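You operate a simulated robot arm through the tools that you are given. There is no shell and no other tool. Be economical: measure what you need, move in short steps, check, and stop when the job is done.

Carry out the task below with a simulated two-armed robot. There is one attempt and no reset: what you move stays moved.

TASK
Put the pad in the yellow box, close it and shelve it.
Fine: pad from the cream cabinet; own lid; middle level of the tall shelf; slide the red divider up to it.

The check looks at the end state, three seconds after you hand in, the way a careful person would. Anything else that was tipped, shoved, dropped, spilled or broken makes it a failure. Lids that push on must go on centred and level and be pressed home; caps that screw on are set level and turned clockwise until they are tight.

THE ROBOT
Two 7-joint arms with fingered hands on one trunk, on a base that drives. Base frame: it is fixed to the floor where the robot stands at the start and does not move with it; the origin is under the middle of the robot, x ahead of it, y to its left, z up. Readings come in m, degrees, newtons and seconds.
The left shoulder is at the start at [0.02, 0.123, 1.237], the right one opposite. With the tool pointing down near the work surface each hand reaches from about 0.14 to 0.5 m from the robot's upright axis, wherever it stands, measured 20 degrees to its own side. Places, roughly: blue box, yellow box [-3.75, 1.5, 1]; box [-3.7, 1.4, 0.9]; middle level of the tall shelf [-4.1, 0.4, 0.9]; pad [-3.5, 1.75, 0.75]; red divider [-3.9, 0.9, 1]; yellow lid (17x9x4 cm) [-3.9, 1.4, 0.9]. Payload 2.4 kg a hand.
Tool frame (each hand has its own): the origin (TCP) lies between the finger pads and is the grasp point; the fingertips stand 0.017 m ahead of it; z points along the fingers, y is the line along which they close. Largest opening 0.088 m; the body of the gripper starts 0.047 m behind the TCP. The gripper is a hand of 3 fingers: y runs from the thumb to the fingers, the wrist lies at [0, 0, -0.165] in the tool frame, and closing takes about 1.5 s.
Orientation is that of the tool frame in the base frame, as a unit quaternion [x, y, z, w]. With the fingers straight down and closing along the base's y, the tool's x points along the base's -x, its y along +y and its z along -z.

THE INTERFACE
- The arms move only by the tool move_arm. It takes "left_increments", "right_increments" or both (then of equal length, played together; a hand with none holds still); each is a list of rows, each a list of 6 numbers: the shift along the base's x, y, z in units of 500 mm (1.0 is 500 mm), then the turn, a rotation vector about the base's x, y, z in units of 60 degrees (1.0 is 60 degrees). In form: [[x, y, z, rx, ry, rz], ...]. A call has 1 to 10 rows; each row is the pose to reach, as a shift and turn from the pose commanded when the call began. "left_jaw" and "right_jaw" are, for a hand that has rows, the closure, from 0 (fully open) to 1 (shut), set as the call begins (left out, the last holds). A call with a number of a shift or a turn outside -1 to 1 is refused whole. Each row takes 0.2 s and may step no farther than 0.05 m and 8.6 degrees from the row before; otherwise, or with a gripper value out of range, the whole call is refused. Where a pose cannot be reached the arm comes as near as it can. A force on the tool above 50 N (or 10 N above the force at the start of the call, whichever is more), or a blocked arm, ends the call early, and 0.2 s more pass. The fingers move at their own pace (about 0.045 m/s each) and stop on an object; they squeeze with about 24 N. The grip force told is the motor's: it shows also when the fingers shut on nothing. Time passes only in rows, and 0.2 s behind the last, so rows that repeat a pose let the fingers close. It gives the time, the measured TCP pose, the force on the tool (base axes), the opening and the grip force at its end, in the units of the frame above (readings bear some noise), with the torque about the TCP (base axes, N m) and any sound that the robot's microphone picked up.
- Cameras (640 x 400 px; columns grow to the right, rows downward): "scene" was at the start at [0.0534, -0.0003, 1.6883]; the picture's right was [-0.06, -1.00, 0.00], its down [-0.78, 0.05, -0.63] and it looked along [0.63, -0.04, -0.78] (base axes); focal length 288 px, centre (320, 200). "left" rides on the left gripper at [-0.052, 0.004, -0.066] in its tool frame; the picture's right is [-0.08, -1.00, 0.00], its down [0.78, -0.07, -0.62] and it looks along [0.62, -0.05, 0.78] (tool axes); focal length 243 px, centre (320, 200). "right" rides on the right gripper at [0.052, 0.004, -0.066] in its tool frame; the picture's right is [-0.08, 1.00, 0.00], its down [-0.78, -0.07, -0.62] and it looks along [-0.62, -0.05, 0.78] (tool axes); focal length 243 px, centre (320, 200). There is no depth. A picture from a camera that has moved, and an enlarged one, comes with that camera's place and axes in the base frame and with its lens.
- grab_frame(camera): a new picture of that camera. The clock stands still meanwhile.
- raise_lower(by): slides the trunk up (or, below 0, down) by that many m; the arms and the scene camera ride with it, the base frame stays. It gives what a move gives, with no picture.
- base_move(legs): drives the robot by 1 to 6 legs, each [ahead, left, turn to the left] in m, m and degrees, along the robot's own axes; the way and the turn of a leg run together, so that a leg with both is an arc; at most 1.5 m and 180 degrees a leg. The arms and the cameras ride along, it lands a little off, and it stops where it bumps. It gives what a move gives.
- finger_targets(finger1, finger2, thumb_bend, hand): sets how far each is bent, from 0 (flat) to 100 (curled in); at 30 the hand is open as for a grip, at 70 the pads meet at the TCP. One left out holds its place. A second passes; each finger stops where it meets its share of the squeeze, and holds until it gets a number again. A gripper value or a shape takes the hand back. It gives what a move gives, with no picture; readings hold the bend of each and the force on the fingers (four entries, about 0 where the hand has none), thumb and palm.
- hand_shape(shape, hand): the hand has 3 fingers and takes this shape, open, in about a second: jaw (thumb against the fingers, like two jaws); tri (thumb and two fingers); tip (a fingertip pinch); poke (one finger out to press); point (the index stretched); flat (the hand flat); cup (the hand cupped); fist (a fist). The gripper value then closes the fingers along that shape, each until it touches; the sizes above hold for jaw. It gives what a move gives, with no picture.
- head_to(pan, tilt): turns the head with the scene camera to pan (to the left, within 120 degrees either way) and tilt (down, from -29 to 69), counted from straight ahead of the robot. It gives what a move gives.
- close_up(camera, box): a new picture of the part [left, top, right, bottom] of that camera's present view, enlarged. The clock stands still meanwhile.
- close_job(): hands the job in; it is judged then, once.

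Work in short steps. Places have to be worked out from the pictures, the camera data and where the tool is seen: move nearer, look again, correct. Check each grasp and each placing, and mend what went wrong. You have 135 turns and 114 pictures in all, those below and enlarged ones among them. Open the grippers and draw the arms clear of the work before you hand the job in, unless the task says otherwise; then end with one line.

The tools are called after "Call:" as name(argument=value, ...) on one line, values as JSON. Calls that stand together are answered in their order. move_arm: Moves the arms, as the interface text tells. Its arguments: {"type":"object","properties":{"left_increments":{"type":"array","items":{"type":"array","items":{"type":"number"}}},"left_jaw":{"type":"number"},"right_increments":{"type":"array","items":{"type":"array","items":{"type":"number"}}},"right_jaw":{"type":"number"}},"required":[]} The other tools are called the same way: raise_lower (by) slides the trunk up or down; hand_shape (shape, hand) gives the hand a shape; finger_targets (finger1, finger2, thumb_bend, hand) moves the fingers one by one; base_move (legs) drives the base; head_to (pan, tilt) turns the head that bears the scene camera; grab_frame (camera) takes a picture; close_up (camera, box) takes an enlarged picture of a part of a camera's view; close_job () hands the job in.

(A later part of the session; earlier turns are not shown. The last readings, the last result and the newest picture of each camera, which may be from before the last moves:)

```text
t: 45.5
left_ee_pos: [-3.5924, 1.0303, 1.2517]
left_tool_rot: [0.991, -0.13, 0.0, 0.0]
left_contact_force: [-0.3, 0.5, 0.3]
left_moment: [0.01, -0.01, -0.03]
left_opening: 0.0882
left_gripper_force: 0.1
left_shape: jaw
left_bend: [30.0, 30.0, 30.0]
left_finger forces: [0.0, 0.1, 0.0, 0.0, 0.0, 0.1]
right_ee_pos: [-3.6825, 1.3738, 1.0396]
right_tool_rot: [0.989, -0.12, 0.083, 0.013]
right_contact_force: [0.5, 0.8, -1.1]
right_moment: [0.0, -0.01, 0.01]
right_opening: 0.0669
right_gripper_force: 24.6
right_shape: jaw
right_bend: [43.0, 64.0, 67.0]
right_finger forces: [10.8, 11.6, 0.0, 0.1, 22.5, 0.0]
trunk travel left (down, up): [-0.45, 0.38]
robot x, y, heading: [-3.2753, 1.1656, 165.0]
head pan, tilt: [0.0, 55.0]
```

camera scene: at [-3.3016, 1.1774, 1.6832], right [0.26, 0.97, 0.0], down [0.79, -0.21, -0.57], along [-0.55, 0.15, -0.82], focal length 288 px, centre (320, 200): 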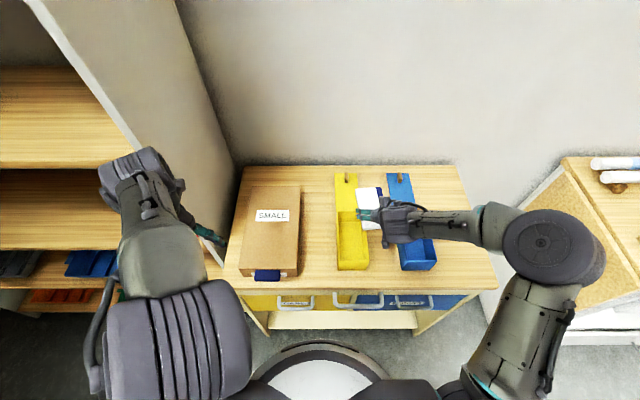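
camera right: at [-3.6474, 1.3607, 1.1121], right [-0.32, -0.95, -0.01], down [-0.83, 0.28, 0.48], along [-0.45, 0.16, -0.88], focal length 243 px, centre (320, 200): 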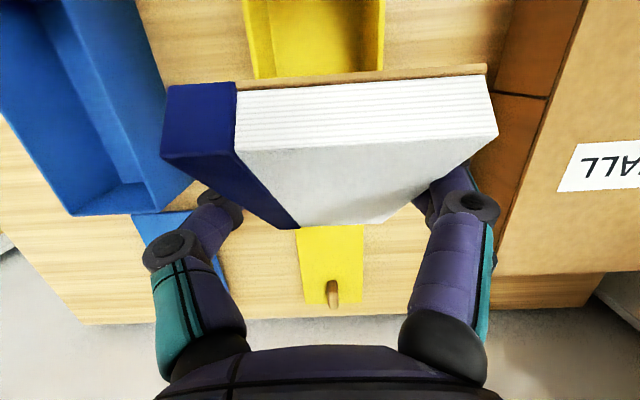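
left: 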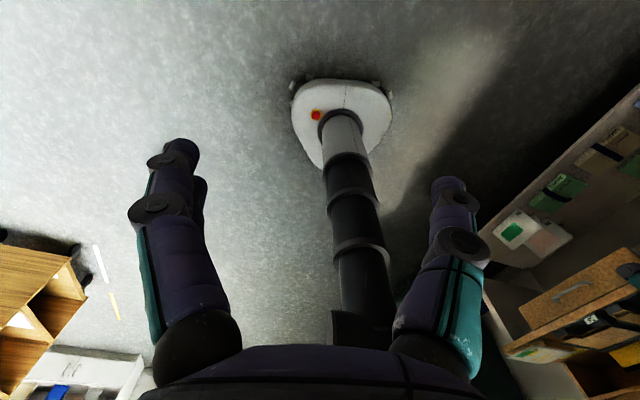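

The commanded pose equals the measured one. I lower 8 cm with a 4 mm shift to the right.

Call:
move_arm(right_increments=[[0.002, 0.008, -0.06, 0, 0, 0], [0.002, 0.008, -0.12, 0, 0, 0], [0.002, 0.008, -0.16, 0, 0, 0], [0.002, 0.008, -0.16, 0, 0, 0]])

Call:
close_up(camera="scene", box=[290, 150, 450, 250])

Call:
grab_frame(camera="right")

```text
t: 46.5
left_ee_pos: [-3.5944, 1.0287, 1.2523]
left_tool_rot: [0.992, -0.129, 0.0, 0.001]
left_contact_force: [-0.1, -0.7, -0.5]
left_moment: [-0.02, 0.01, 0.0]
left_opening: 0.0878
left_gripper_force: 0.0
left_shape: jaw
left_bend: [30.0, 30.0, 30.0]
left_finger forces: [0.0, 0.0, 0.1, 0.1, 0.1, 0.1]
right_ee_pos: [-3.67, 1.3722, 0.9633]
right_tool_rot: [0.989, -0.12, 0.083, 0.013]
right_contact_force: [-0.4, -0.1, -1.1]
right_moment: [-0.02, 0.0, -0.02]
right_opening: 0.0671
right_gripper_force: 24.5
right_shape: jaw
right_bend: [43.0, 64.0, 67.0]
right_finger forces: [10.8, 11.5, 0.0, 0.0, 22.3, 0.1]
right hand out of reach, approached as far as the arm can: row 1, 2, 3, 4
trunk travel left (down, up): [-0.45, 0.38]
robot x, y, heading: [-3.2768, 1.1641, 164.7]
head pan, tilt: [0.0, 55.0]
```

```text
4.00 times, centred on (370, 200) of scene
camera zoom: at [-3.3307, 1.1848, 1.6832], right [0.26, 0.97, 0.0], down [0.79, -0.21, -0.57], along [-0.55, 0.15, -0.82], focal length 1151 px, centre (120, 200)
```

zoom: 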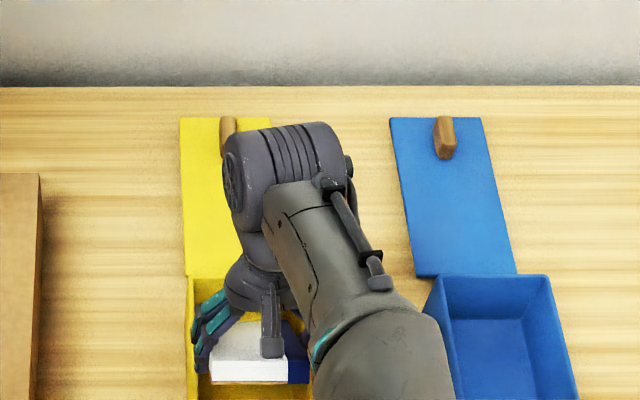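

```text
84 pictures are left
camera right: at [-3.632, 1.3591, 1.0372], right [-0.32, -0.95, -0.01], down [-0.83, 0.28, 0.48], along [-0.45, 0.16, -0.88], focal length 243 px, centre (320, 200)
```

right: 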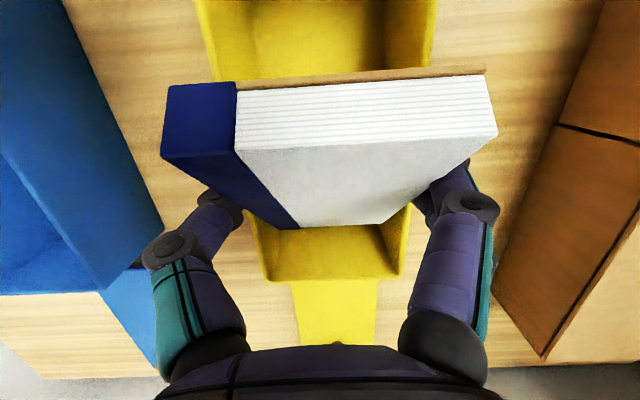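

The arm is again at its limit and drifted back 1 cm. Raising the trunk should ease the wrist bend, so I raise 0.1 m and then lower the hand again with the correct offset.

Call:
raise_lower(by=0.12)

Call:
move_arm(right_increments=[[-0.029, 0.016, -0.04, 0, 0, 0], [-0.029, 0.016, -0.12, 0, 0, 0], [-0.029, 0.016, -0.2, 0, 0, 0], [-0.029, 0.016, -0.2, 0, 0, 0]])

```text
t: 48.0
left_ee_pos: [-3.5944, 1.0301, 1.3709]
left_tool_rot: [0.992, -0.129, 0.001, 0.0]
left_contact_force: [-0.8, 0.4, 0.1]
left_moment: [-0.01, 0.0, 0.01]
left_opening: 0.0879
left_gripper_force: 0.0
left_shape: jaw
left_bend: [30.0, 30.0, 30.0]
left_finger forces: [0.1, 0.0, 0.0, 0.1, 0.0, 0.0]
right_ee_pos: [-3.6695, 1.3717, 1.0825]
right_tool_rot: [0.989, -0.12, 0.083, 0.013]
right_contact_force: [0.7, 0.5, -0.8]
right_moment: [0.01, -0.03, -0.02]
right_opening: 0.0669
right_gripper_force: 24.1
right_shape: jaw
right_bend: [43.0, 64.0, 67.0]
right_finger forces: [10.9, 11.6, 0.1, 0.0, 22.4, 0.1]
trunk travel left (down, up): [-0.57, 0.26]
robot x, y, heading: [-3.2763, 1.1681, 165.3]
head pan, tilt: [0.0, 55.0]
```

```text
t: 49.0
left_ee_pos: [-3.5931, 1.0278, 1.3711]
left_tool_rot: [0.992, -0.13, -0.001, 0.0]
left_contact_force: [1.0, -0.1, 0.2]
left_moment: [-0.02, -0.03, 0.01]
left_opening: 0.0877
left_gripper_force: 0.1
left_shape: jaw
left_bend: [30.0, 30.0, 30.0]
left_finger forces: [0.1, 0.0, 0.0, 0.0, 0.0, 0.1]
right_ee_pos: [-3.6425, 1.3804, 1.0017]
right_tool_rot: [0.989, -0.12, 0.082, 0.013]
right_contact_force: [0.9, -0.6, -0.2]
right_moment: [0.0, -0.02, 0.0]
right_opening: 0.0671
right_gripper_force: 24.1
right_shape: jaw
right_bend: [43.0, 65.0, 67.0]
right_finger forces: [10.8, 11.5, 0.0, 0.0, 22.3, 0.1]
right hand out of reach, approached as far as the arm can: row 1, 2, 3, 4
trunk travel left (down, up): [-0.57, 0.26]
robot x, y, heading: [-3.28, 1.171, 165.2]
head pan, tilt: [0.0, 55.0]
```

That made it worse, so it is plain extension: a lower shoulder is better. I lift the hand 0.25 m and slide the trunk down 0.25 m.

Call:
move_arm(right_increments=[[0, 0, 0.1, 0, 0, 0], [0, 0, 0.2, 0, 0, 0], [0, 0, 0.3, 0, 0, 0], [0, 0, 0.4, 0, 0, 0], [0, 0, 0.5, 0, 0, 0]])

Call:
raise_lower(by=-0.23)

Call:
grab_frame(camera="right")

```text
t: 50.2
left_ee_pos: [-3.5935, 1.0294, 1.3715]
left_tool_rot: [0.991, -0.13, 0.0, 0.0]
left_contact_force: [-0.4, 0.0, -0.5]
left_moment: [0.02, 0.0, 0.0]
left_opening: 0.0881
left_gripper_force: 0.1
left_shape: jaw
left_bend: [30.0, 30.0, 30.0]
left_finger forces: [0.0, 0.0, 0.0, 0.1, 0.1, 0.0]
right_ee_pos: [-3.6766, 1.3829, 1.258]
right_tool_rot: [0.989, -0.12, 0.084, 0.012]
right_contact_force: [0.3, -0.2, -1.7]
right_moment: [0.0, 0.0, -0.04]
right_opening: 0.0669
right_gripper_force: 24.0
right_shape: jaw
right_bend: [43.0, 65.0, 67.0]
right_finger forces: [10.8, 11.4, 0.0, 0.0, 22.2, 0.0]
right hand out of reach, approached as far as the arm can: row 1, 2, 3, 4, 5
trunk travel left (down, up): [-0.57, 0.26]
robot x, y, heading: [-3.2788, 1.1675, 165.2]
head pan, tilt: [0.0, 55.0]
```

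```text
t: 52.6
left_ee_pos: [-3.5937, 1.0296, 1.1422]
left_tool_rot: [0.991, -0.131, 0.001, 0.0]
left_contact_force: [-0.1, 0.0, -0.1]
left_moment: [-0.05, 0.01, 0.01]
left_opening: 0.0877
left_gripper_force: 0.2
left_shape: jaw
left_bend: [30.0, 30.0, 30.0]
left_finger forces: [0.0, 0.1, 0.1, 0.0, 0.1, 0.0]
right_ee_pos: [-3.6766, 1.3831, 1.0297]
right_tool_rot: [0.989, -0.121, 0.084, 0.013]
right_contact_force: [0.2, 0.0, -1.6]
right_moment: [-0.02, 0.01, 0.02]
right_opening: 0.0671
right_gripper_force: 24.5
right_shape: jaw
right_bend: [43.0, 65.0, 67.0]
right_finger forces: [10.7, 11.5, 0.0, 0.1, 22.2, 0.0]
trunk travel left (down, up): [-0.34, 0.49]
robot x, y, heading: [-3.2765, 1.1681, 165.1]
head pan, tilt: [0.0, 55.0]
```

```text
83 pictures are left
camera right: at [-3.6395, 1.3702, 1.1016], right [-0.32, -0.95, -0.01], down [-0.83, 0.28, 0.48], along [-0.45, 0.16, -0.88], focal length 243 px, centre (320, 200)
```

right: 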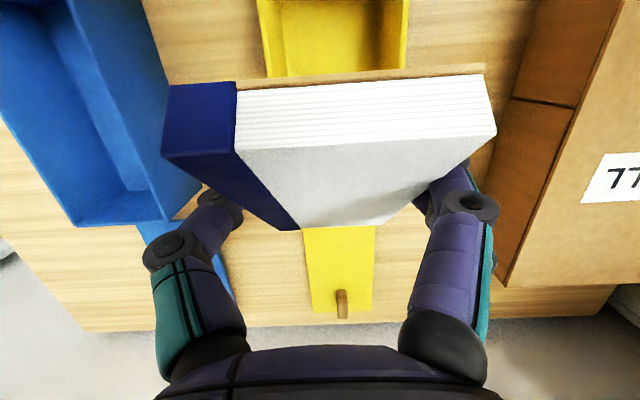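

Now reach is fine again. I shift 8 mm left, 8 mm forward, and lower 7 cm.

Call:
move_arm(right_increments=[[-0.02, -0.011, -0.03, 0, 0, 0], [-0.02, -0.011, -0.09, 0, 0, 0], [-0.02, -0.011, -0.15, 0, 0, 0], [-0.02, -0.011, -0.15, 0, 0, 0]])

Call:
close_up(camera="scene", box=[300, 130, 428, 250])

Call:
grab_frame(camera="right")

```text
t: 53.6
left_ee_pos: [-3.5933, 1.0289, 1.1413]
left_tool_rot: [0.992, -0.129, 0.0, 0.0]
left_contact_force: [0.7, -0.3, -0.7]
left_moment: [-0.05, 0.01, 0.01]
left_opening: 0.0879
left_gripper_force: 0.1
left_shape: jaw
left_bend: [30.0, 30.0, 30.0]
left_finger forces: [0.0, 0.0, 0.1, 0.0, 0.0, 0.1]
right_ee_pos: [-3.6847, 1.3766, 0.9538]
right_tool_rot: [0.989, -0.122, 0.083, 0.012]
right_contact_force: [-0.2, 0.6, -0.4]
right_moment: [-0.03, 0.0, -0.01]
right_opening: 0.067
right_gripper_force: 24.1
right_shape: jaw
right_bend: [43.0, 65.0, 67.0]
right_finger forces: [10.7, 11.5, 0.0, 0.1, 22.2, 0.1]
right hand out of reach, approached as far as the arm can: row 1, 2
trunk travel left (down, up): [-0.34, 0.49]
robot x, y, heading: [-3.2781, 1.1645, 165.0]
head pan, tilt: [0.0, 55.0]
```

```text
3.33 times, centred on (364, 190) of scene
camera zoom: at [-3.3306, 1.1848, 1.5732], right [0.26, 0.97, 0.0], down [0.79, -0.21, -0.57], along [-0.55, 0.15, -0.82], focal length 959 px, centre (173, 233)
```

zoom: 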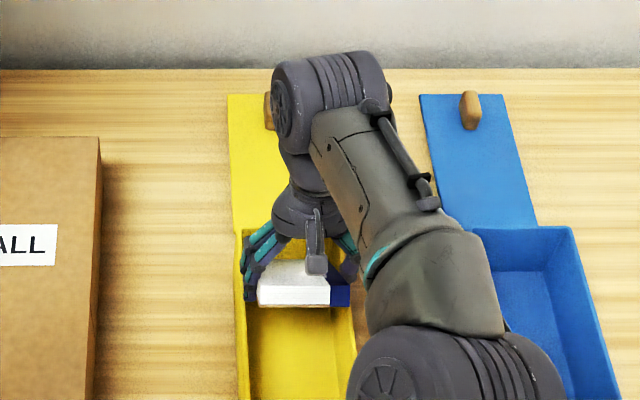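

```text
81 pictures are left
camera right: at [-3.6464, 1.3643, 1.0273], right [-0.32, -0.95, -0.01], down [-0.83, 0.28, 0.48], along [-0.45, 0.16, -0.88], focal length 243 px, centre (320, 200)
```

right: 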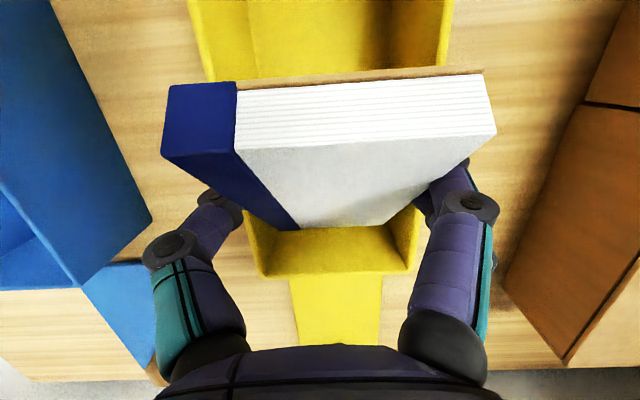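

The pad is centred in the box within about 1 mm in the head view. I lower 1 cm more and open the hand so the pad settles flat.

Call:
move_arm(right_increments=[[0, 0, -0.01, 0, 0, 0], [0, 0, -0.02, 0, 0, 0]])

Call:
move_arm(right_increments=[[0, 0, 0, 0, 0, 0], [0, 0, 0, 0, 0, 0], [0, 0, 0, 0, 0, 0], [0, 0, 0, 0, 0, 0], [0, 0, 0, 0, 0, 0]], right_jaw=0)

Call:
grab_frame(camera="right")

```text
t: 54.2
left_ee_pos: [-3.592, 1.0279, 1.1422]
left_tool_rot: [0.992, -0.13, 0.0, 0.0]
left_contact_force: [0.1, -0.6, -0.3]
left_moment: [0.0, 0.02, -0.02]
left_opening: 0.0876
left_gripper_force: 0.0
left_shape: jaw
left_bend: [30.0, 30.0, 30.0]
left_finger forces: [0.1, 0.0, 0.1, 0.0, 0.1, 0.0]
right_ee_pos: [-3.6835, 1.3777, 0.9482]
right_tool_rot: [0.989, -0.12, 0.081, 0.012]
right_contact_force: [-1.0, 3.6, 28.9]
right_moment: [-1.17, 0.09, -0.02]
right_opening: 0.0666
right_gripper_force: 24.0
right_shape: jaw
right_bend: [45.0, 64.0, 67.0]
right_finger forces: [34.5, 13.7, 0.1, 0.0, 20.9, 0.0]
right hand out of reach, approached as far as the arm can: row 1, 2
trunk travel left (down, up): [-0.34, 0.49]
robot x, y, heading: [-3.2771, 1.1672, 164.9]
head pan, tilt: [0.0, 55.0]
```

```text
t: 54.9
left_ee_pos: [-3.5904, 1.0283, 1.1419]
left_tool_rot: [0.992, -0.13, 0.0, -0.001]
left_contact_force: [0.2, 0.3, 0.2]
left_moment: [0.07, 0.01, 0.02]
left_opening: 0.0879
left_gripper_force: 0.2
left_shape: jaw
left_bend: [30.0, 30.0, 30.0]
left_finger forces: [0.0, 0.0, 0.0, 0.0, 0.0, 0.0]
right_ee_pos: [-3.6846, 1.375, 0.948]
right_tool_rot: [0.989, -0.121, 0.079, 0.013]
right_contact_force: [4.0, -3.7, 19.7]
right_moment: [-0.25, 0.08, -0.12]
right_opening: 0.0845
right_gripper_force: 0.0
right_shape: jaw
right_bend: [30.0, 46.0, 40.0]
right_finger forces: [0.0, 46.0, 0.0, 0.0, 45.6, 0.0]
trunk travel left (down, up): [-0.34, 0.49]
robot x, y, heading: [-3.2752, 1.1661, 165.4]
head pan, tilt: [0.0, 55.0]
stopped in row 3 (right hand): the force on the tool passed its limit at 51 N (the readings are from after the stop); the commanded pose is now the measured one
```

```text
80 pictures are left
camera right: at [-3.6455, 1.3619, 1.0212], right [-0.32, -0.95, -0.01], down [-0.83, 0.28, 0.49], along [-0.46, 0.16, -0.87], focal length 243 px, centre (320, 200)
```

right: 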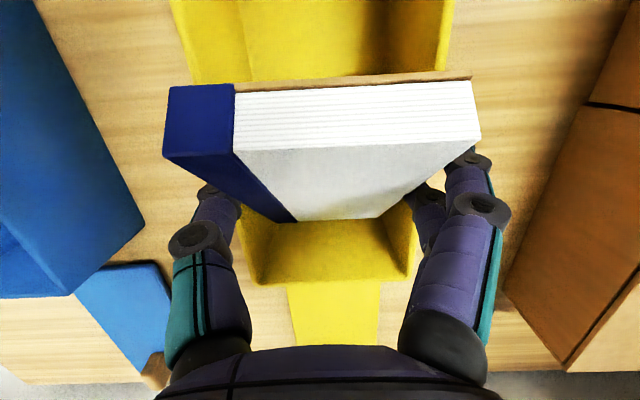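

The fingertips were inside the box walls when opening. I re-close on the pad, lift 2 cm so the tips clear the rim, then open there.

Call:
move_arm(right_increments=[[0, 0, 0, 0, 0, 0], [0, 0, 0, 0, 0, 0], [0, 0, 0, 0, 0, 0], [0, 0, 0.005, 0, 0, 0], [0, 0, 0.02, 0, 0, 0], [0, 0, 0.036, 0, 0, 0], [0, 0, 0.036, 0, 0, 0]], right_jaw=1)

Call:
grab_frame(camera="right")

Call:
close_up(camera="scene", box=[300, 130, 428, 250])

```text
t: 56.5
left_ee_pos: [-3.5942, 1.0298, 1.1418]
left_tool_rot: [0.992, -0.129, 0.0, -0.001]
left_contact_force: [-0.7, 0.2, -1.3]
left_moment: [-0.01, 0.0, 0.02]
left_opening: 0.0878
left_gripper_force: 0.1
left_shape: jaw
left_bend: [30.0, 30.0, 30.0]
left_finger forces: [0.0, 0.1, 0.0, 0.0, 0.0, 0.0]
right_ee_pos: [-3.6856, 1.3761, 0.9633]
right_tool_rot: [0.989, -0.12, 0.082, 0.012]
right_contact_force: [-0.4, 0.4, -0.8]
right_moment: [0.01, 0.0, 0.04]
right_opening: 0.0647
right_gripper_force: 23.6
right_shape: jaw
right_bend: [69.0, 67.0, 58.0]
right_finger forces: [11.4, 10.2, 0.0, 0.0, 21.8, 0.0]
trunk travel left (down, up): [-0.34, 0.49]
robot x, y, heading: [-3.2783, 1.1652, 165.4]
head pan, tilt: [0.0, 55.0]
```

```text
79 pictures are left
camera right: at [-3.647, 1.3634, 1.0376], right [-0.32, -0.95, -0.01], down [-0.83, 0.28, 0.49], along [-0.46, 0.16, -0.87], focal length 243 px, centre (320, 200)
```

right: 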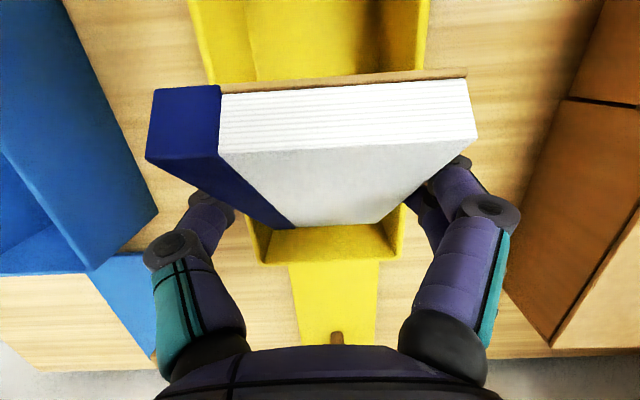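

```text
3.33 times, centred on (364, 190) of scene
camera zoom: at [-3.3309, 1.1847, 1.5732], right [0.26, 0.97, 0.0], down [0.79, -0.21, -0.57], along [-0.55, 0.15, -0.82], focal length 959 px, centre (173, 233)
```

zoom: 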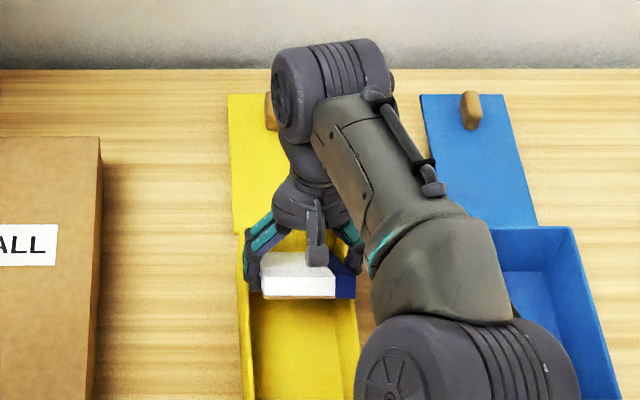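

The pad is about 3 mm right of centre now. I shift left 3 mm, rise 1 cm, and open there.

Call:
move_arm(right_increments=[[-0.0016, -0.0058, 0.01, 0, 0, 0], [-0.0016, -0.0058, 0.018, 0, 0, 0], [-0.0016, -0.0058, 0.018, 0, 0, 0]])

Call:
move_arm(right_increments=[[0, 0, 0, 0, 0, 0], [0, 0, 0, 0, 0, 0], [0, 0, 0, 0, 0, 0], [0, 0, 0, 0, 0, 0], [0, 0, 0, 0, 0, 0]], right_jaw=0)

Call:
grab_frame(camera="right")

```text
t: 57.3
left_ee_pos: [-3.5924, 1.0271, 1.1418]
left_tool_rot: [0.992, -0.129, -0.001, -0.001]
left_contact_force: [-0.3, 0.1, 0.2]
left_moment: [0.02, -0.02, -0.02]
left_opening: 0.0879
left_gripper_force: 0.1
left_shape: jaw
left_bend: [30.0, 30.0, 30.0]
left_finger forces: [0.0, 0.1, 0.0, 0.0, 0.0, 0.0]
right_ee_pos: [-3.6854, 1.3731, 0.9738]
right_tool_rot: [0.989, -0.121, 0.08, 0.012]
right_contact_force: [0.1, 0.0, -1.3]
right_moment: [0.02, 0.04, -0.01]
right_opening: 0.065
right_gripper_force: 24.6
right_shape: jaw
right_bend: [69.0, 67.0, 58.0]
right_finger forces: [11.5, 10.3, 0.1, 0.0, 21.9, 0.1]
trunk travel left (down, up): [-0.34, 0.49]
robot x, y, heading: [-3.2771, 1.1677, 165.3]
head pan, tilt: [0.0, 55.0]
```

```text
t: 58.5
left_ee_pos: [-3.594, 1.0279, 1.1426]
left_tool_rot: [0.992, -0.128, 0.0, 0.0]
left_contact_force: [0.6, -0.3, -1.0]
left_moment: [0.02, -0.01, 0.01]
left_opening: 0.0881
left_gripper_force: 0.0
left_shape: jaw
left_bend: [30.0, 30.0, 30.0]
left_finger forces: [0.0, 0.1, 0.1, 0.1, 0.1, 0.0]
right_ee_pos: [-3.6855, 1.3738, 0.9726]
right_tool_rot: [0.989, -0.121, 0.08, 0.012]
right_contact_force: [1.0, 0.4, 0.0]
right_moment: [-0.02, -0.02, -0.02]
right_opening: 0.088
right_gripper_force: 0.0
right_shape: jaw
right_bend: [30.0, 30.0, 30.0]
right_finger forces: [0.1, 0.0, 0.0, 0.1, 0.0, 0.0]
trunk travel left (down, up): [-0.34, 0.49]
robot x, y, heading: [-3.2764, 1.1654, 164.9]
head pan, tilt: [0.0, 55.0]
```

```text
77 pictures are left
camera right: at [-3.6475, 1.3602, 1.0462], right [-0.32, -0.95, -0.01], down [-0.83, 0.28, 0.49], along [-0.46, 0.16, -0.87], focal length 243 px, centre (320, 200)
```

right: 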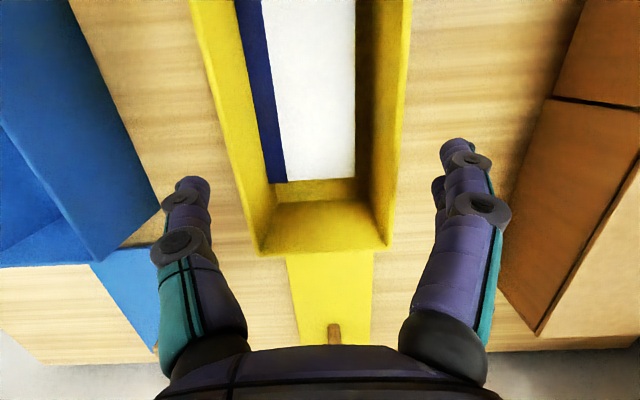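

The pad has dropped into the box. I lift the hand clear, to the right, and look from the head.

Call:
move_arm(right_increments=[[0, 0, 0.09, 0, 0, 0], [0, 0, 0.18, 0, 0, 0], [0.02, 0.05, 0.25, 0.02, 0.07, 0], [0.04, 0.13, 0.28, 0.03, 0.14, 0], [0.06, 0.21, 0.28, 0.04, 0.17, 0], [0.08, 0.28, 0.28, 0.04, 0.17, 0]])

Call:
close_up(camera="scene", box=[300, 110, 428, 250])

Call:
grab_frame(camera="scene")

```text
t: 59.9
left_ee_pos: [-3.5927, 1.0282, 1.1427]
left_tool_rot: [0.992, -0.129, 0.0, 0.0]
left_contact_force: [1.3, -0.1, 1.1]
left_moment: [-0.02, 0.03, 0.01]
left_opening: 0.088
left_gripper_force: 0.0
left_shape: jaw
left_bend: [30.0, 30.0, 30.0]
left_finger forces: [0.0, 0.1, 0.0, 0.1, 0.0, 0.1]
right_ee_pos: [-3.6451, 1.5153, 1.1139]
right_tool_rot: [0.993, -0.12, -0.011, 0.004]
right_contact_force: [0.2, 0.3, 0.2]
right_moment: [-0.03, 0.0, 0.02]
right_opening: 0.0878
right_gripper_force: 0.1
right_shape: jaw
right_bend: [30.0, 30.0, 30.0]
right_finger forces: [0.0, 0.0, 0.1, 0.0, 0.0, 0.1]
right hand out of reach, approached as far as the arm can: row 1, 2
trunk travel left (down, up): [-0.34, 0.49]
robot x, y, heading: [-3.2791, 1.1663, 165.3]
head pan, tilt: [0.0, 55.0]
```

```text
2.86 times, centred on (364, 180) of scene
camera zoom: at [-3.3306, 1.1853, 1.5732], right [0.26, 0.97, 0.0], down [0.79, -0.21, -0.57], along [-0.55, 0.15, -0.82], focal length 822 px, centre (194, 257)
```

zoom: 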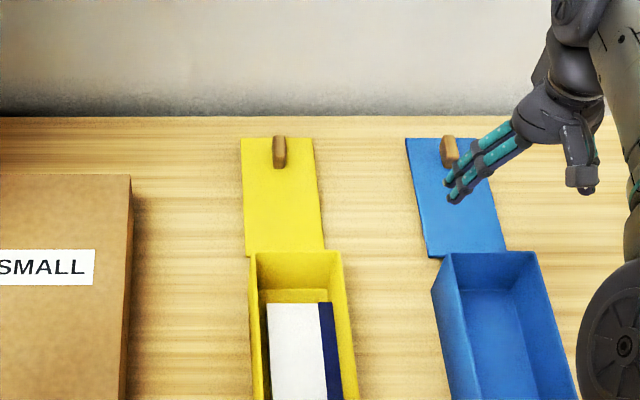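

```text
75 pictures are left
camera scene: at [-3.3306, 1.1853, 1.5732], right [0.26, 0.97, 0.0], down [0.79, -0.21, -0.57], along [-0.55, 0.15, -0.82], focal length 288 px, centre (320, 200)
```

scene: 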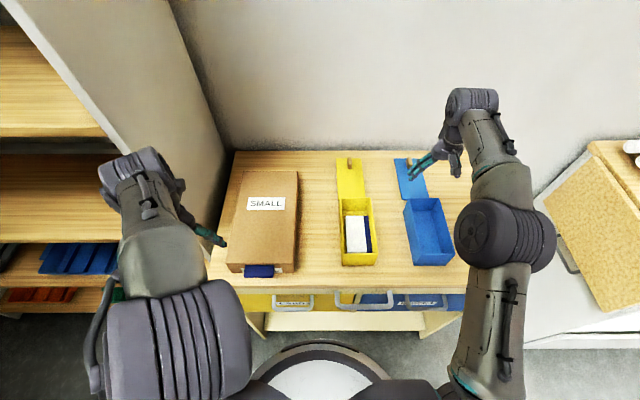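

The pad lies flat in the box. The lid's peg at (-3.92, 1.4425) is about 0.69 m from the robot's axis, beyond reach. Turning the base left by 50° swings the right shoulder about 10 cm forward. First I fold the right hand to the robot's right, counter-rotated so the turn restores it.

Call:
move_arm(right_increments=[[0.08, 0.033, 0.016, 0, 0, -0.138], [0.16, 0.067, 0.033, 0, 0, -0.277], [0.24, 0.1, 0.05, 0, 0, -0.416], [0.32, 0.133, 0.066, 0, 0, -0.555], [0.4, 0.167, 0.083, 0, 0, -0.694], [0.47, 0.2, 0.1, 0, 0, -0.833]])

Call:
base_move(legs=[[0, 0, 50]])

Call:
head_to(pan=-50, tilt=50)

Call:
grab_frame(camera="scene")

```text
t: 61.3
left_ee_pos: [-3.5928, 1.0284, 1.1415]
left_tool_rot: [0.992, -0.129, 0.0, 0.0]
left_contact_force: [-0.4, -0.7, -1.2]
left_moment: [-0.02, 0.01, -0.02]
left_opening: 0.0877
left_gripper_force: 0.0
left_shape: jaw
left_bend: [30.0, 30.0, 30.0]
left_finger forces: [0.0, 0.0, 0.0, 0.0, 0.0, 0.0]
right_ee_pos: [-3.4093, 1.6145, 1.162]
right_tool_rot: [0.848, -0.529, -0.01, -0.001]
right_contact_force: [0.2, 0.4, 0.5]
right_moment: [-0.03, -0.01, -0.01]
right_opening: 0.0877
right_gripper_force: 0.0
right_shape: jaw
right_bend: [30.0, 30.0, 30.0]
right_finger forces: [0.0, 0.0, 0.0, 0.0, 0.0, 0.0]
trunk travel left (down, up): [-0.34, 0.49]
robot x, y, heading: [-3.2776, 1.1632, 165.1]
head pan, tilt: [0.0, 55.0]
```

```text
t: 64.0
left_ee_pos: [-3.3734, 0.8358, 1.1427]
left_tool_rot: [0.953, 0.304, 0.0, 0.0]
left_contact_force: [-0.7, 0.4, -0.8]
left_moment: [0.02, -0.02, 0.01]
left_opening: 0.0882
left_gripper_force: 0.0
left_shape: jaw
left_bend: [30.0, 30.0, 30.0]
left_finger forces: [0.0, 0.0, 0.0, 0.0, 0.1, 0.0]
right_ee_pos: [-3.7063, 1.3512, 1.1624]
right_tool_rot: [0.993, -0.118, -0.01, 0.002]
right_contact_force: [-1.0, -0.5, 0.7]
right_moment: [-0.04, -0.02, -0.01]
right_opening: 0.0878
right_gripper_force: 0.0
right_shape: jaw
right_bend: [30.0, 30.0, 30.0]
right_finger forces: [0.0, 0.1, 0.0, 0.0, 0.0, 0.0]
trunk travel left (down, up): [-0.34, 0.49]
robot x, y, heading: [-3.2779, 1.1678, -144.5]
head pan, tilt: [0.0, 55.0]
```

```text
t: 65.2
left_ee_pos: [-3.3729, 0.8341, 1.1415]
left_tool_rot: [0.953, 0.304, 0.0, 0.0]
left_contact_force: [0.3, 1.1, 0.1]
left_moment: [-0.01, -0.01, 0.01]
left_opening: 0.0879
left_gripper_force: 0.1
left_shape: jaw
left_bend: [30.0, 30.0, 30.0]
left_finger forces: [0.0, 0.0, 0.1, 0.0, 0.0, 0.0]
right_ee_pos: [-3.7058, 1.3507, 1.1622]
right_tool_rot: [0.993, -0.119, -0.01, 0.002]
right_contact_force: [-0.4, 0.0, -0.1]
right_moment: [0.03, 0.03, -0.04]
right_opening: 0.0877
right_gripper_force: 0.0
right_shape: jaw
right_bend: [30.0, 30.0, 30.0]
right_finger forces: [0.0, 0.0, 0.1, 0.0, 0.1, 0.0]
trunk travel left (down, up): [-0.34, 0.49]
robot x, y, heading: [-3.2762, 1.165, -144.6]
head pan, tilt: [-50.0, 50.0]
```

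```text
74 pictures are left
camera scene: at [-3.3385, 1.2021, 1.5797], right [0.25, 0.97, 0.0], down [0.74, -0.19, -0.64], along [-0.62, 0.16, -0.77], focal length 288 px, centre (320, 200)
```

scene: 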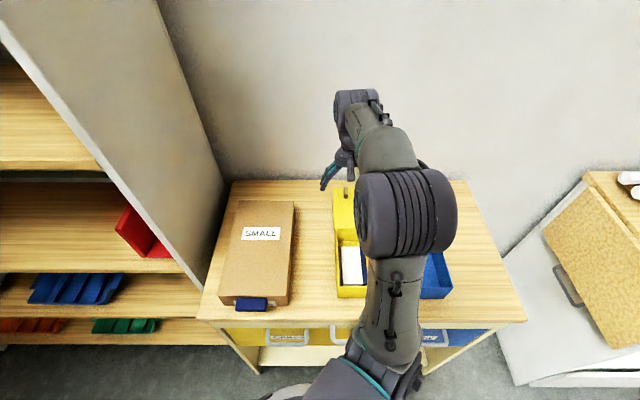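

The turn worked. I lower the trunk a little and bring the right hand, leaning forward 49°, to a pre-grasp behind the yellow lid's peg.

Call:
raise_lower(by=-0.07)

Call:
move_arm(right_increments=[[-0.044, 0.022, -0.02, 0.028, 0.113, 0], [-0.089, 0.044, -0.04, 0.057, 0.226, 0], [-0.133, 0.066, -0.08, 0.085, 0.339, 0], [-0.177, 0.087, -0.14, 0.113, 0.453, 0], [-0.221, 0.109, -0.2, 0.141, 0.566, 0], [-0.266, 0.131, -0.26, 0.17, 0.679, 0], [-0.31, 0.153, -0.322, 0.198, 0.792, 0]])

Call:
grab_frame(camera="right")

Call:
grab_frame(camera="scene")

```text
t: 66.2
left_ee_pos: [-3.3722, 0.8349, 1.0712]
left_tool_rot: [0.953, 0.303, 0.0, 0.0]
left_contact_force: [1.0, -0.2, -0.6]
left_moment: [0.0, -0.01, 0.02]
left_opening: 0.088
left_gripper_force: 0.0
left_shape: jaw
left_bend: [30.0, 30.0, 30.0]
left_finger forces: [0.1, 0.0, 0.0, 0.0, 0.0, 0.1]
right_ee_pos: [-3.7056, 1.3501, 1.0931]
right_tool_rot: [0.993, -0.119, -0.01, 0.002]
right_contact_force: [-0.3, 0.0, 0.7]
right_moment: [0.02, 0.0, -0.02]
right_opening: 0.0878
right_gripper_force: 0.0
right_shape: jaw
right_bend: [30.0, 30.0, 30.0]
right_finger forces: [0.0, 0.0, 0.0, 0.0, 0.1, 0.0]
trunk travel left (down, up): [-0.27, 0.56]
robot x, y, heading: [-3.2755, 1.1675, -144.4]
head pan, tilt: [-50.0, 50.0]
```

```text
t: 67.8
left_ee_pos: [-3.374, 0.8354, 1.0722]
left_tool_rot: [0.953, 0.303, 0.001, -0.001]
left_contact_force: [-0.3, 0.3, 0.1]
left_moment: [0.01, -0.01, 0.01]
left_opening: 0.088
left_gripper_force: 0.0
left_shape: jaw
left_bend: [30.0, 30.0, 30.0]
left_finger forces: [0.0, 0.1, 0.0, 0.0, 0.1, 0.0]
right_ee_pos: [-3.8622, 1.4291, 0.9289]
right_tool_rot: [0.9, -0.105, -0.42, -0.049]
right_contact_force: [-1.2, 0.3, -1.2]
right_moment: [-0.03, -0.01, 0.01]
right_opening: 0.0877
right_gripper_force: 0.2
right_shape: jaw
right_bend: [30.0, 30.0, 30.0]
right_finger forces: [0.1, 0.0, 0.1, 0.0, 0.0, 0.0]
trunk travel left (down, up): [-0.27, 0.56]
robot x, y, heading: [-3.2774, 1.1648, -144.5]
head pan, tilt: [-50.0, 50.0]
```

```text
73 pictures are left
camera right: at [-3.7818, 1.4048, 0.9323], right [-0.28, -0.96, 0.06], down [-0.01, 0.07, 1.0], along [-0.96, 0.28, -0.03], focal length 243 px, centre (320, 200)
```

right: 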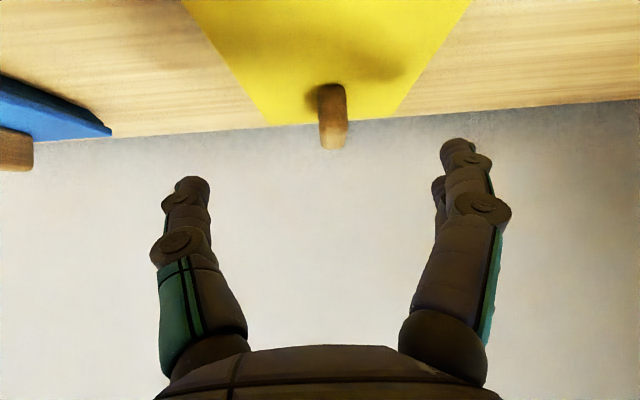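

```text
72 pictures are left
camera scene: at [-3.339, 1.2022, 1.5096], right [0.25, 0.97, 0.0], down [0.74, -0.19, -0.64], along [-0.62, 0.16, -0.77], focal length 288 px, centre (320, 200)
```

scene: 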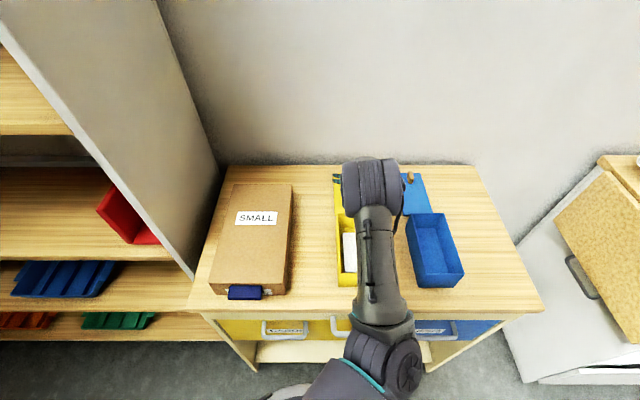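

The peg sits about 8 mm left of the hand plane, spanning z 0.862–0.896 near x -3.93. I shift left, then advance along the fingers to it, and close.

Call:
move_arm(right_increments=[[-0.004, -0.0164, 0, 0, 0, 0], [-0.05, -0.006, -0.03, 0, 0, 0], [-0.1, 0.006, -0.066, 0, 0, 0], [-0.136, 0.0148, -0.096, 0, 0, 0], [-0.136, 0.0148, -0.096, 0, 0, 0]])

Call:
grab_frame(camera="right")

```text
t: 69.0
left_ee_pos: [-3.3733, 0.8345, 1.0725]
left_tool_rot: [0.953, 0.304, -0.001, 0.0]
left_contact_force: [-0.6, -0.4, -0.5]
left_moment: [0.0, -0.03, -0.01]
left_opening: 0.0879
left_gripper_force: 0.0
left_shape: jaw
left_bend: [30.0, 30.0, 30.0]
left_finger forces: [0.0, 0.1, 0.1, 0.0, 0.0, 0.0]
right_ee_pos: [-3.9302, 1.4342, 0.8835]
right_tool_rot: [0.9, -0.106, -0.42, -0.05]
right_contact_force: [0.4, 0.0, -0.1]
right_moment: [0.0, 0.03, 0.01]
right_opening: 0.088
right_gripper_force: 0.1
right_shape: jaw
right_bend: [30.0, 30.0, 30.0]
right_finger forces: [0.0, 0.1, 0.1, 0.0, 0.1, 0.1]
trunk travel left (down, up): [-0.27, 0.56]
robot x, y, heading: [-3.274, 1.1685, -144.6]
head pan, tilt: [-50.0, 50.0]
```

```text
71 pictures are left
camera right: at [-3.8502, 1.4112, 0.885], right [-0.28, -0.96, 0.06], down [-0.01, 0.07, 1.0], along [-0.96, 0.28, -0.03], focal length 243 px, centre (320, 200)
```

right: 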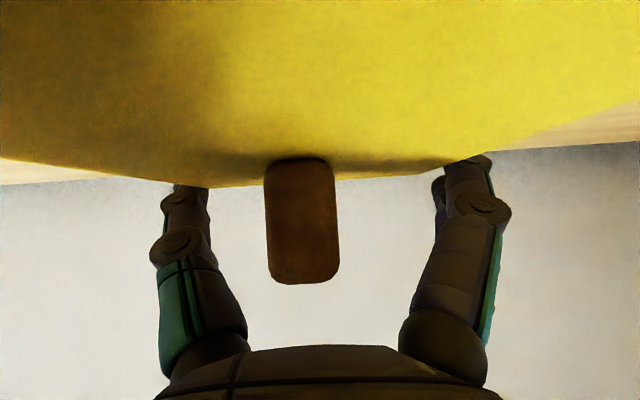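

The peg is now 4 mm right of the plane and between the fingers. I correct that and close on it.

Call:
move_arm(right_increments=[[0.006, 0.006, 0.004, 0, 0, 0], [0.0118, 0.0052, 0.004, 0, 0, 0]])

Call:
move_arm(right_increments=[[0, 0, 0, 0, 0, 0], [0, 0, 0, 0, 0, 0], [0, 0, 0, 0, 0, 0], [0, 0, 0, 0, 0, 0], [0, 0, 0, 0, 0, 0], [0, 0, 0, 0, 0, 0], [0, 0, 0, 0, 0, 0], [0, 0, 0, 0, 0, 0]], right_jaw=1)

Call:
grab_frame(camera="right")

```text
t: 69.7
left_ee_pos: [-3.3734, 0.8354, 1.072]
left_tool_rot: [0.953, 0.304, 0.0, -0.001]
left_contact_force: [0.0, -0.2, 0.3]
left_moment: [-0.05, 0.02, -0.02]
left_opening: 0.088
left_gripper_force: 0.1
left_shape: jaw
left_bend: [30.0, 30.0, 30.0]
left_finger forces: [0.1, 0.1, 0.0, 0.0, 0.0, 0.0]
right_ee_pos: [-3.9256, 1.4377, 0.8851]
right_tool_rot: [0.9, -0.106, -0.42, -0.05]
right_contact_force: [-0.6, -0.5, -0.6]
right_moment: [-0.02, 0.01, -0.03]
right_opening: 0.0878
right_gripper_force: 0.2
right_shape: jaw
right_bend: [30.0, 30.0, 30.0]
right_finger forces: [0.2, 0.0, 0.1, 0.0, 0.0, 0.0]
trunk travel left (down, up): [-0.27, 0.56]
robot x, y, heading: [-3.2755, 1.1656, -144.4]
head pan, tilt: [-50.0, 50.0]
```

```text
t: 71.5
left_ee_pos: [-3.3729, 0.8352, 1.0718]
left_tool_rot: [0.953, 0.304, 0.0, 0.0]
left_contact_force: [-0.2, -0.7, 0.2]
left_moment: [-0.03, 0.0, 0.05]
left_opening: 0.0877
left_gripper_force: 0.0
left_shape: jaw
left_bend: [30.0, 30.0, 30.0]
left_finger forces: [0.0, 0.0, 0.0, 0.1, 0.0, 0.0]
right_ee_pos: [-3.925, 1.4351, 0.8865]
right_tool_rot: [0.899, -0.105, -0.422, -0.05]
right_contact_force: [-0.7, 1.2, 2.6]
right_moment: [0.07, -0.11, -0.06]
right_opening: 0.0514
right_gripper_force: 24.1
right_shape: jaw
right_bend: [53.0, 67.0, 53.0]
right_finger forces: [10.6, 7.5, 0.0, 0.0, 18.4, 0.0]
trunk travel left (down, up): [-0.27, 0.56]
robot x, y, heading: [-3.2784, 1.1695, -144.4]
head pan, tilt: [-50.0, 50.0]
```

```text
70 pictures are left
camera right: at [-3.8438, 1.4133, 0.8876], right [-0.28, -0.96, 0.06], down [-0.01, 0.07, 1.0], along [-0.96, 0.28, -0.03], focal length 243 px, centre (320, 200)
```

right: 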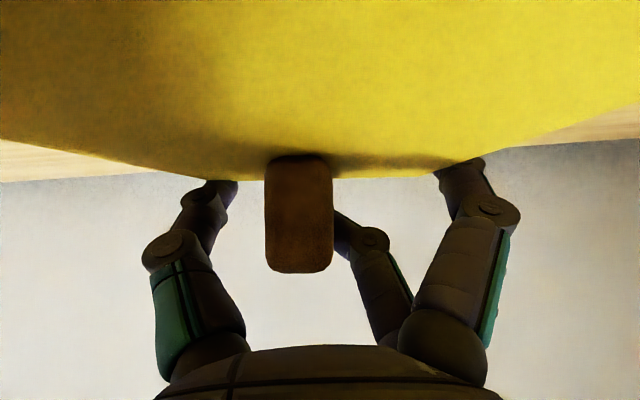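

Thumb and one finger stopped wide — their tips seem to have met the lid plate rather than the peg. I open, rise 1 cm, draw back 8 mm, and close again.

Call:
move_arm(right_increments=[[0, 0, 0, 0, 0, 0], [0, 0, 0, 0, 0, 0], [0, 0, 0, 0, 0, 0], [0, 0, 0.01, 0, 0, 0], [0.012, 0, 0.022, 0, 0, 0]], right_jaw=0)

Call:
move_arm(right_increments=[[0, 0, 0, 0, 0, 0], [0, 0, 0, 0, 0, 0], [0, 0, 0, 0, 0, 0], [0, 0, 0, 0, 0, 0], [0, 0, 0, 0, 0, 0], [0, 0, 0, 0, 0, 0], [0, 0, 0, 0, 0, 0], [0, 0, 0, 0, 0, 0]], right_jaw=1)

Call:
grab_frame(camera="right")

```text
t: 72.7
left_ee_pos: [-3.3728, 0.8353, 1.0712]
left_tool_rot: [0.953, 0.304, 0.0, 0.0]
left_contact_force: [-0.7, 0.3, 0.0]
left_moment: [-0.04, -0.04, 0.02]
left_opening: 0.0877
left_gripper_force: 0.2
left_shape: jaw
left_bend: [30.0, 30.0, 30.0]
left_finger forces: [0.1, 0.0, 0.1, 0.0, 0.0, 0.0]
right_ee_pos: [-3.9179, 1.4379, 0.8958]
right_tool_rot: [0.9, -0.107, -0.42, -0.051]
right_contact_force: [0.4, -0.5, -0.4]
right_moment: [0.0, 0.01, 0.02]
right_opening: 0.0879
right_gripper_force: 0.1
right_shape: jaw
right_bend: [30.0, 30.0, 30.0]
right_finger forces: [0.0, 0.1, 0.0, 0.0, 0.1, 0.1]
trunk travel left (down, up): [-0.27, 0.56]
robot x, y, heading: [-3.2762, 1.1692, -144.8]
head pan, tilt: [-50.0, 50.0]
```

```text
t: 74.5
left_ee_pos: [-3.3727, 0.8353, 1.0729]
left_tool_rot: [0.953, 0.304, 0.001, 0.0]
left_contact_force: [-0.7, -0.8, 0.6]
left_moment: [-0.03, 0.01, -0.01]
left_opening: 0.0878
left_gripper_force: 0.1
left_shape: jaw
left_bend: [30.0, 30.0, 30.0]
left_finger forces: [0.0, 0.1, 0.1, 0.0, 0.0, 0.0]
right_ee_pos: [-3.9189, 1.4371, 0.897]
right_tool_rot: [0.899, -0.105, -0.421, -0.05]
right_contact_force: [-0.2, -0.2, -0.1]
right_moment: [0.02, 0.03, -0.03]
right_opening: 0.0002
right_gripper_force: 23.8
right_shape: jaw
right_bend: [73.0, 66.0, 78.0]
right_finger forces: [0.0, 0.1, 0.0, 0.0, 0.0, 0.1]
trunk travel left (down, up): [-0.27, 0.56]
robot x, y, heading: [-3.2783, 1.1671, -144.4]
head pan, tilt: [-50.0, 50.0]
```

```text
69 pictures are left
camera right: at [-3.8379, 1.4136, 0.8982], right [-0.28, -0.96, 0.06], down [-0.01, 0.07, 1.0], along [-0.96, 0.28, -0.03], focal length 243 px, centre (320, 200)
```

right: 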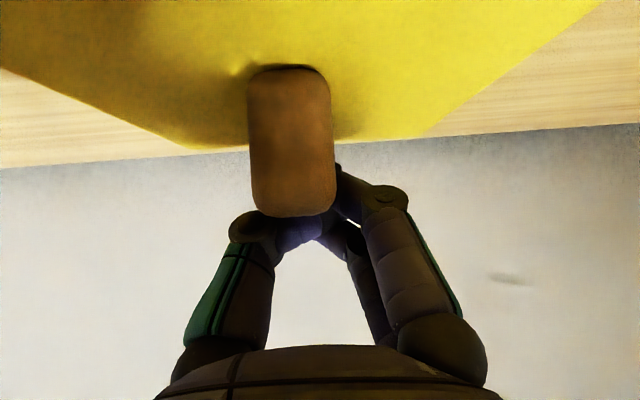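

The peg hides the closed fingers, so the hand is about 2 cm too far ahead. I open, draw back 22 mm, 4 mm right, 8 mm down, and close.

Call:
move_arm(right_increments=[[0, 0, 0, 0, 0, 0], [0, 0, 0, 0, 0, 0], [0, 0, 0, 0, 0, 0], [0, 0, 0, 0, 0, 0], [0, 0, 0, 0, 0, 0], [0, 0, 0, 0, 0, 0], [0.02, -0.001, 0, 0, 0, 0], [0.0446, -0.0024, -0.016, 0, 0, 0], [0.0446, -0.0024, -0.016, 0, 0, 0]], right_jaw=0)

Call:
move_arm(right_increments=[[0, 0, 0, 0, 0, 0], [0, 0, 0, 0, 0, 0], [0, 0, 0, 0, 0, 0], [0, 0, 0, 0, 0, 0], [0, 0, 0, 0, 0, 0], [0, 0, 0, 0, 0, 0], [0, 0, 0, 0, 0, 0], [0, 0, 0, 0, 0, 0]], right_jaw=1)

Call:
grab_frame(camera="right")

```text
t: 76.5
left_ee_pos: [-3.3725, 0.8362, 1.0724]
left_tool_rot: [0.953, 0.304, 0.0, 0.0]
left_contact_force: [0.4, -0.4, 0.2]
left_moment: [0.0, -0.01, 0.0]
left_opening: 0.0878
left_gripper_force: 0.1
left_shape: jaw
left_bend: [30.0, 30.0, 30.0]
left_finger forces: [0.0, 0.0, 0.1, 0.1, 0.0, 0.0]
right_ee_pos: [-3.8955, 1.4349, 0.8888]
right_tool_rot: [0.9, -0.106, -0.42, -0.051]
right_contact_force: [0.1, 0.3, -0.2]
right_moment: [0.0, 0.04, 0.01]
right_opening: 0.0878
right_gripper_force: 0.1
right_shape: jaw
right_bend: [30.0, 30.0, 30.0]
right_finger forces: [0.1, 0.1, 0.0, 0.1, 0.0, 0.0]
trunk travel left (down, up): [-0.27, 0.56]
robot x, y, heading: [-3.2777, 1.1662, -144.5]
head pan, tilt: [-50.0, 50.0]
```

```text
t: 78.2
left_ee_pos: [-3.3722, 0.8343, 1.0719]
left_tool_rot: [0.953, 0.304, -0.001, 0.0]
left_contact_force: [-1.0, 0.6, 0.5]
left_moment: [0.0, -0.02, 0.0]
left_opening: 0.0878
left_gripper_force: 0.0
left_shape: jaw
left_bend: [30.0, 30.0, 30.0]
left_finger forces: [0.1, 0.0, 0.1, 0.0, 0.0, 0.0]
right_ee_pos: [-3.8968, 1.4349, 0.8882]
right_tool_rot: [0.9, -0.106, -0.42, -0.05]
right_contact_force: [-0.1, -0.4, 1.3]
right_moment: [0.01, -0.12, -0.02]
right_opening: 0.0481
right_gripper_force: 23.6
right_shape: jaw
right_bend: [60.0, 62.0, 56.0]
right_finger forces: [10.7, 10.2, 0.0, 0.0, 20.4, 0.0]
trunk travel left (down, up): [-0.27, 0.56]
robot x, y, heading: [-3.2787, 1.1693, -144.5]
head pan, tilt: [-50.0, 50.0]
```

```text
68 pictures are left
camera right: at [-3.8159, 1.412, 0.8903], right [-0.28, -0.96, 0.06], down [-0.01, 0.07, 1.0], along [-0.96, 0.28, -0.03], focal length 243 px, centre (320, 200)
```

right: 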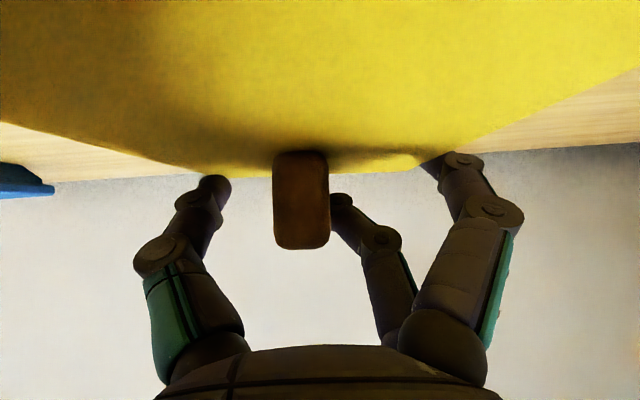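

The finger tips sweep low mid-closing and land on the lid plate. I open, rise 9 mm, and close there, as that height closed freely before.

Call:
move_arm(right_increments=[[0, 0, 0, 0, 0, 0], [0, 0, 0, 0, 0, 0], [0, 0, 0, 0, 0, 0], [0, 0, 0.01, 0, 0, 0], [0, 0, 0.018, 0, 0, 0], [0, 0, 0.018, 0, 0, 0]], right_jaw=0)

Call:
move_arm(right_increments=[[0, 0, 0, 0, 0, 0], [0, 0, 0, 0, 0, 0], [0, 0, 0, 0, 0, 0], [0, 0, 0, 0, 0, 0], [0, 0, 0, 0, 0, 0], [0, 0, 0, 0, 0, 0], [0, 0, 0, 0, 0, 0], [0, 0, 0, 0, 0, 0]], right_jaw=1)

Call:
grab_frame(camera="right")

```text
t: 79.7
left_ee_pos: [-3.3725, 0.8348, 1.0715]
left_tool_rot: [0.952, 0.305, 0.0, 0.0]
left_contact_force: [0.2, 0.7, -0.1]
left_moment: [0.0, -0.01, 0.01]
left_opening: 0.0878
left_gripper_force: 0.1
left_shape: jaw
left_bend: [30.0, 30.0, 30.0]
left_finger forces: [0.1, 0.0, 0.0, 0.1, 0.0, 0.0]
right_ee_pos: [-3.8967, 1.435, 0.8971]
right_tool_rot: [0.9, -0.105, -0.42, -0.05]
right_contact_force: [0.1, -0.4, 0.0]
right_moment: [-0.01, 0.01, -0.01]
right_opening: 0.0876
right_gripper_force: 0.1
right_shape: jaw
right_bend: [30.0, 30.0, 30.0]
right_finger forces: [0.0, 0.0, 0.0, 0.0, 0.0, 0.0]
trunk travel left (down, up): [-0.27, 0.56]
robot x, y, heading: [-3.2772, 1.168, -144.6]
head pan, tilt: [-50.0, 50.0]
```

```text
t: 81.5
left_ee_pos: [-3.3737, 0.8351, 1.0723]
left_tool_rot: [0.953, 0.304, 0.0, 0.0]
left_contact_force: [0.9, -0.2, 0.0]
left_moment: [-0.03, -0.01, 0.0]
left_opening: 0.0877
left_gripper_force: 0.1
left_shape: jaw
left_bend: [30.0, 30.0, 30.0]
left_finger forces: [0.0, 0.1, 0.0, 0.1, 0.1, 0.1]
right_ee_pos: [-3.8961, 1.4364, 0.8978]
right_tool_rot: [0.9, -0.105, -0.421, -0.05]
right_contact_force: [-0.5, -0.2, -0.1]
right_moment: [0.01, 0.0, -0.01]
right_opening: 0.0
right_gripper_force: 24.6
right_shape: jaw
right_bend: [72.0, 67.0, 78.0]
right_finger forces: [0.1, 0.1, 0.0, 0.0, 0.0, 0.0]
trunk travel left (down, up): [-0.27, 0.56]
robot x, y, heading: [-3.2781, 1.1653, -144.7]
head pan, tilt: [-50.0, 50.0]
```

```text
67 pictures are left
camera right: at [-3.8159, 1.4121, 0.8992], right [-0.28, -0.96, 0.06], down [-0.01, 0.07, 1.0], along [-0.96, 0.28, -0.03], focal length 243 px, centre (320, 200)
```

right: 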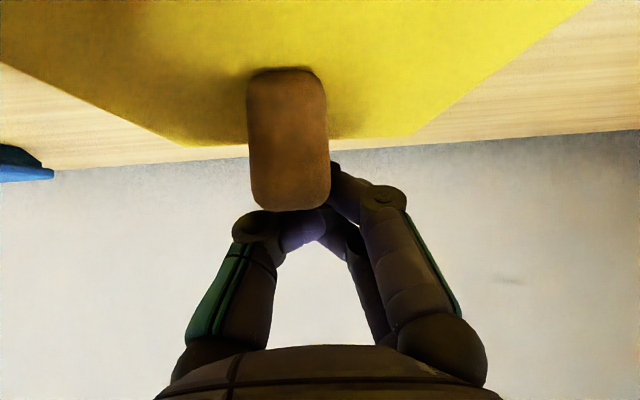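

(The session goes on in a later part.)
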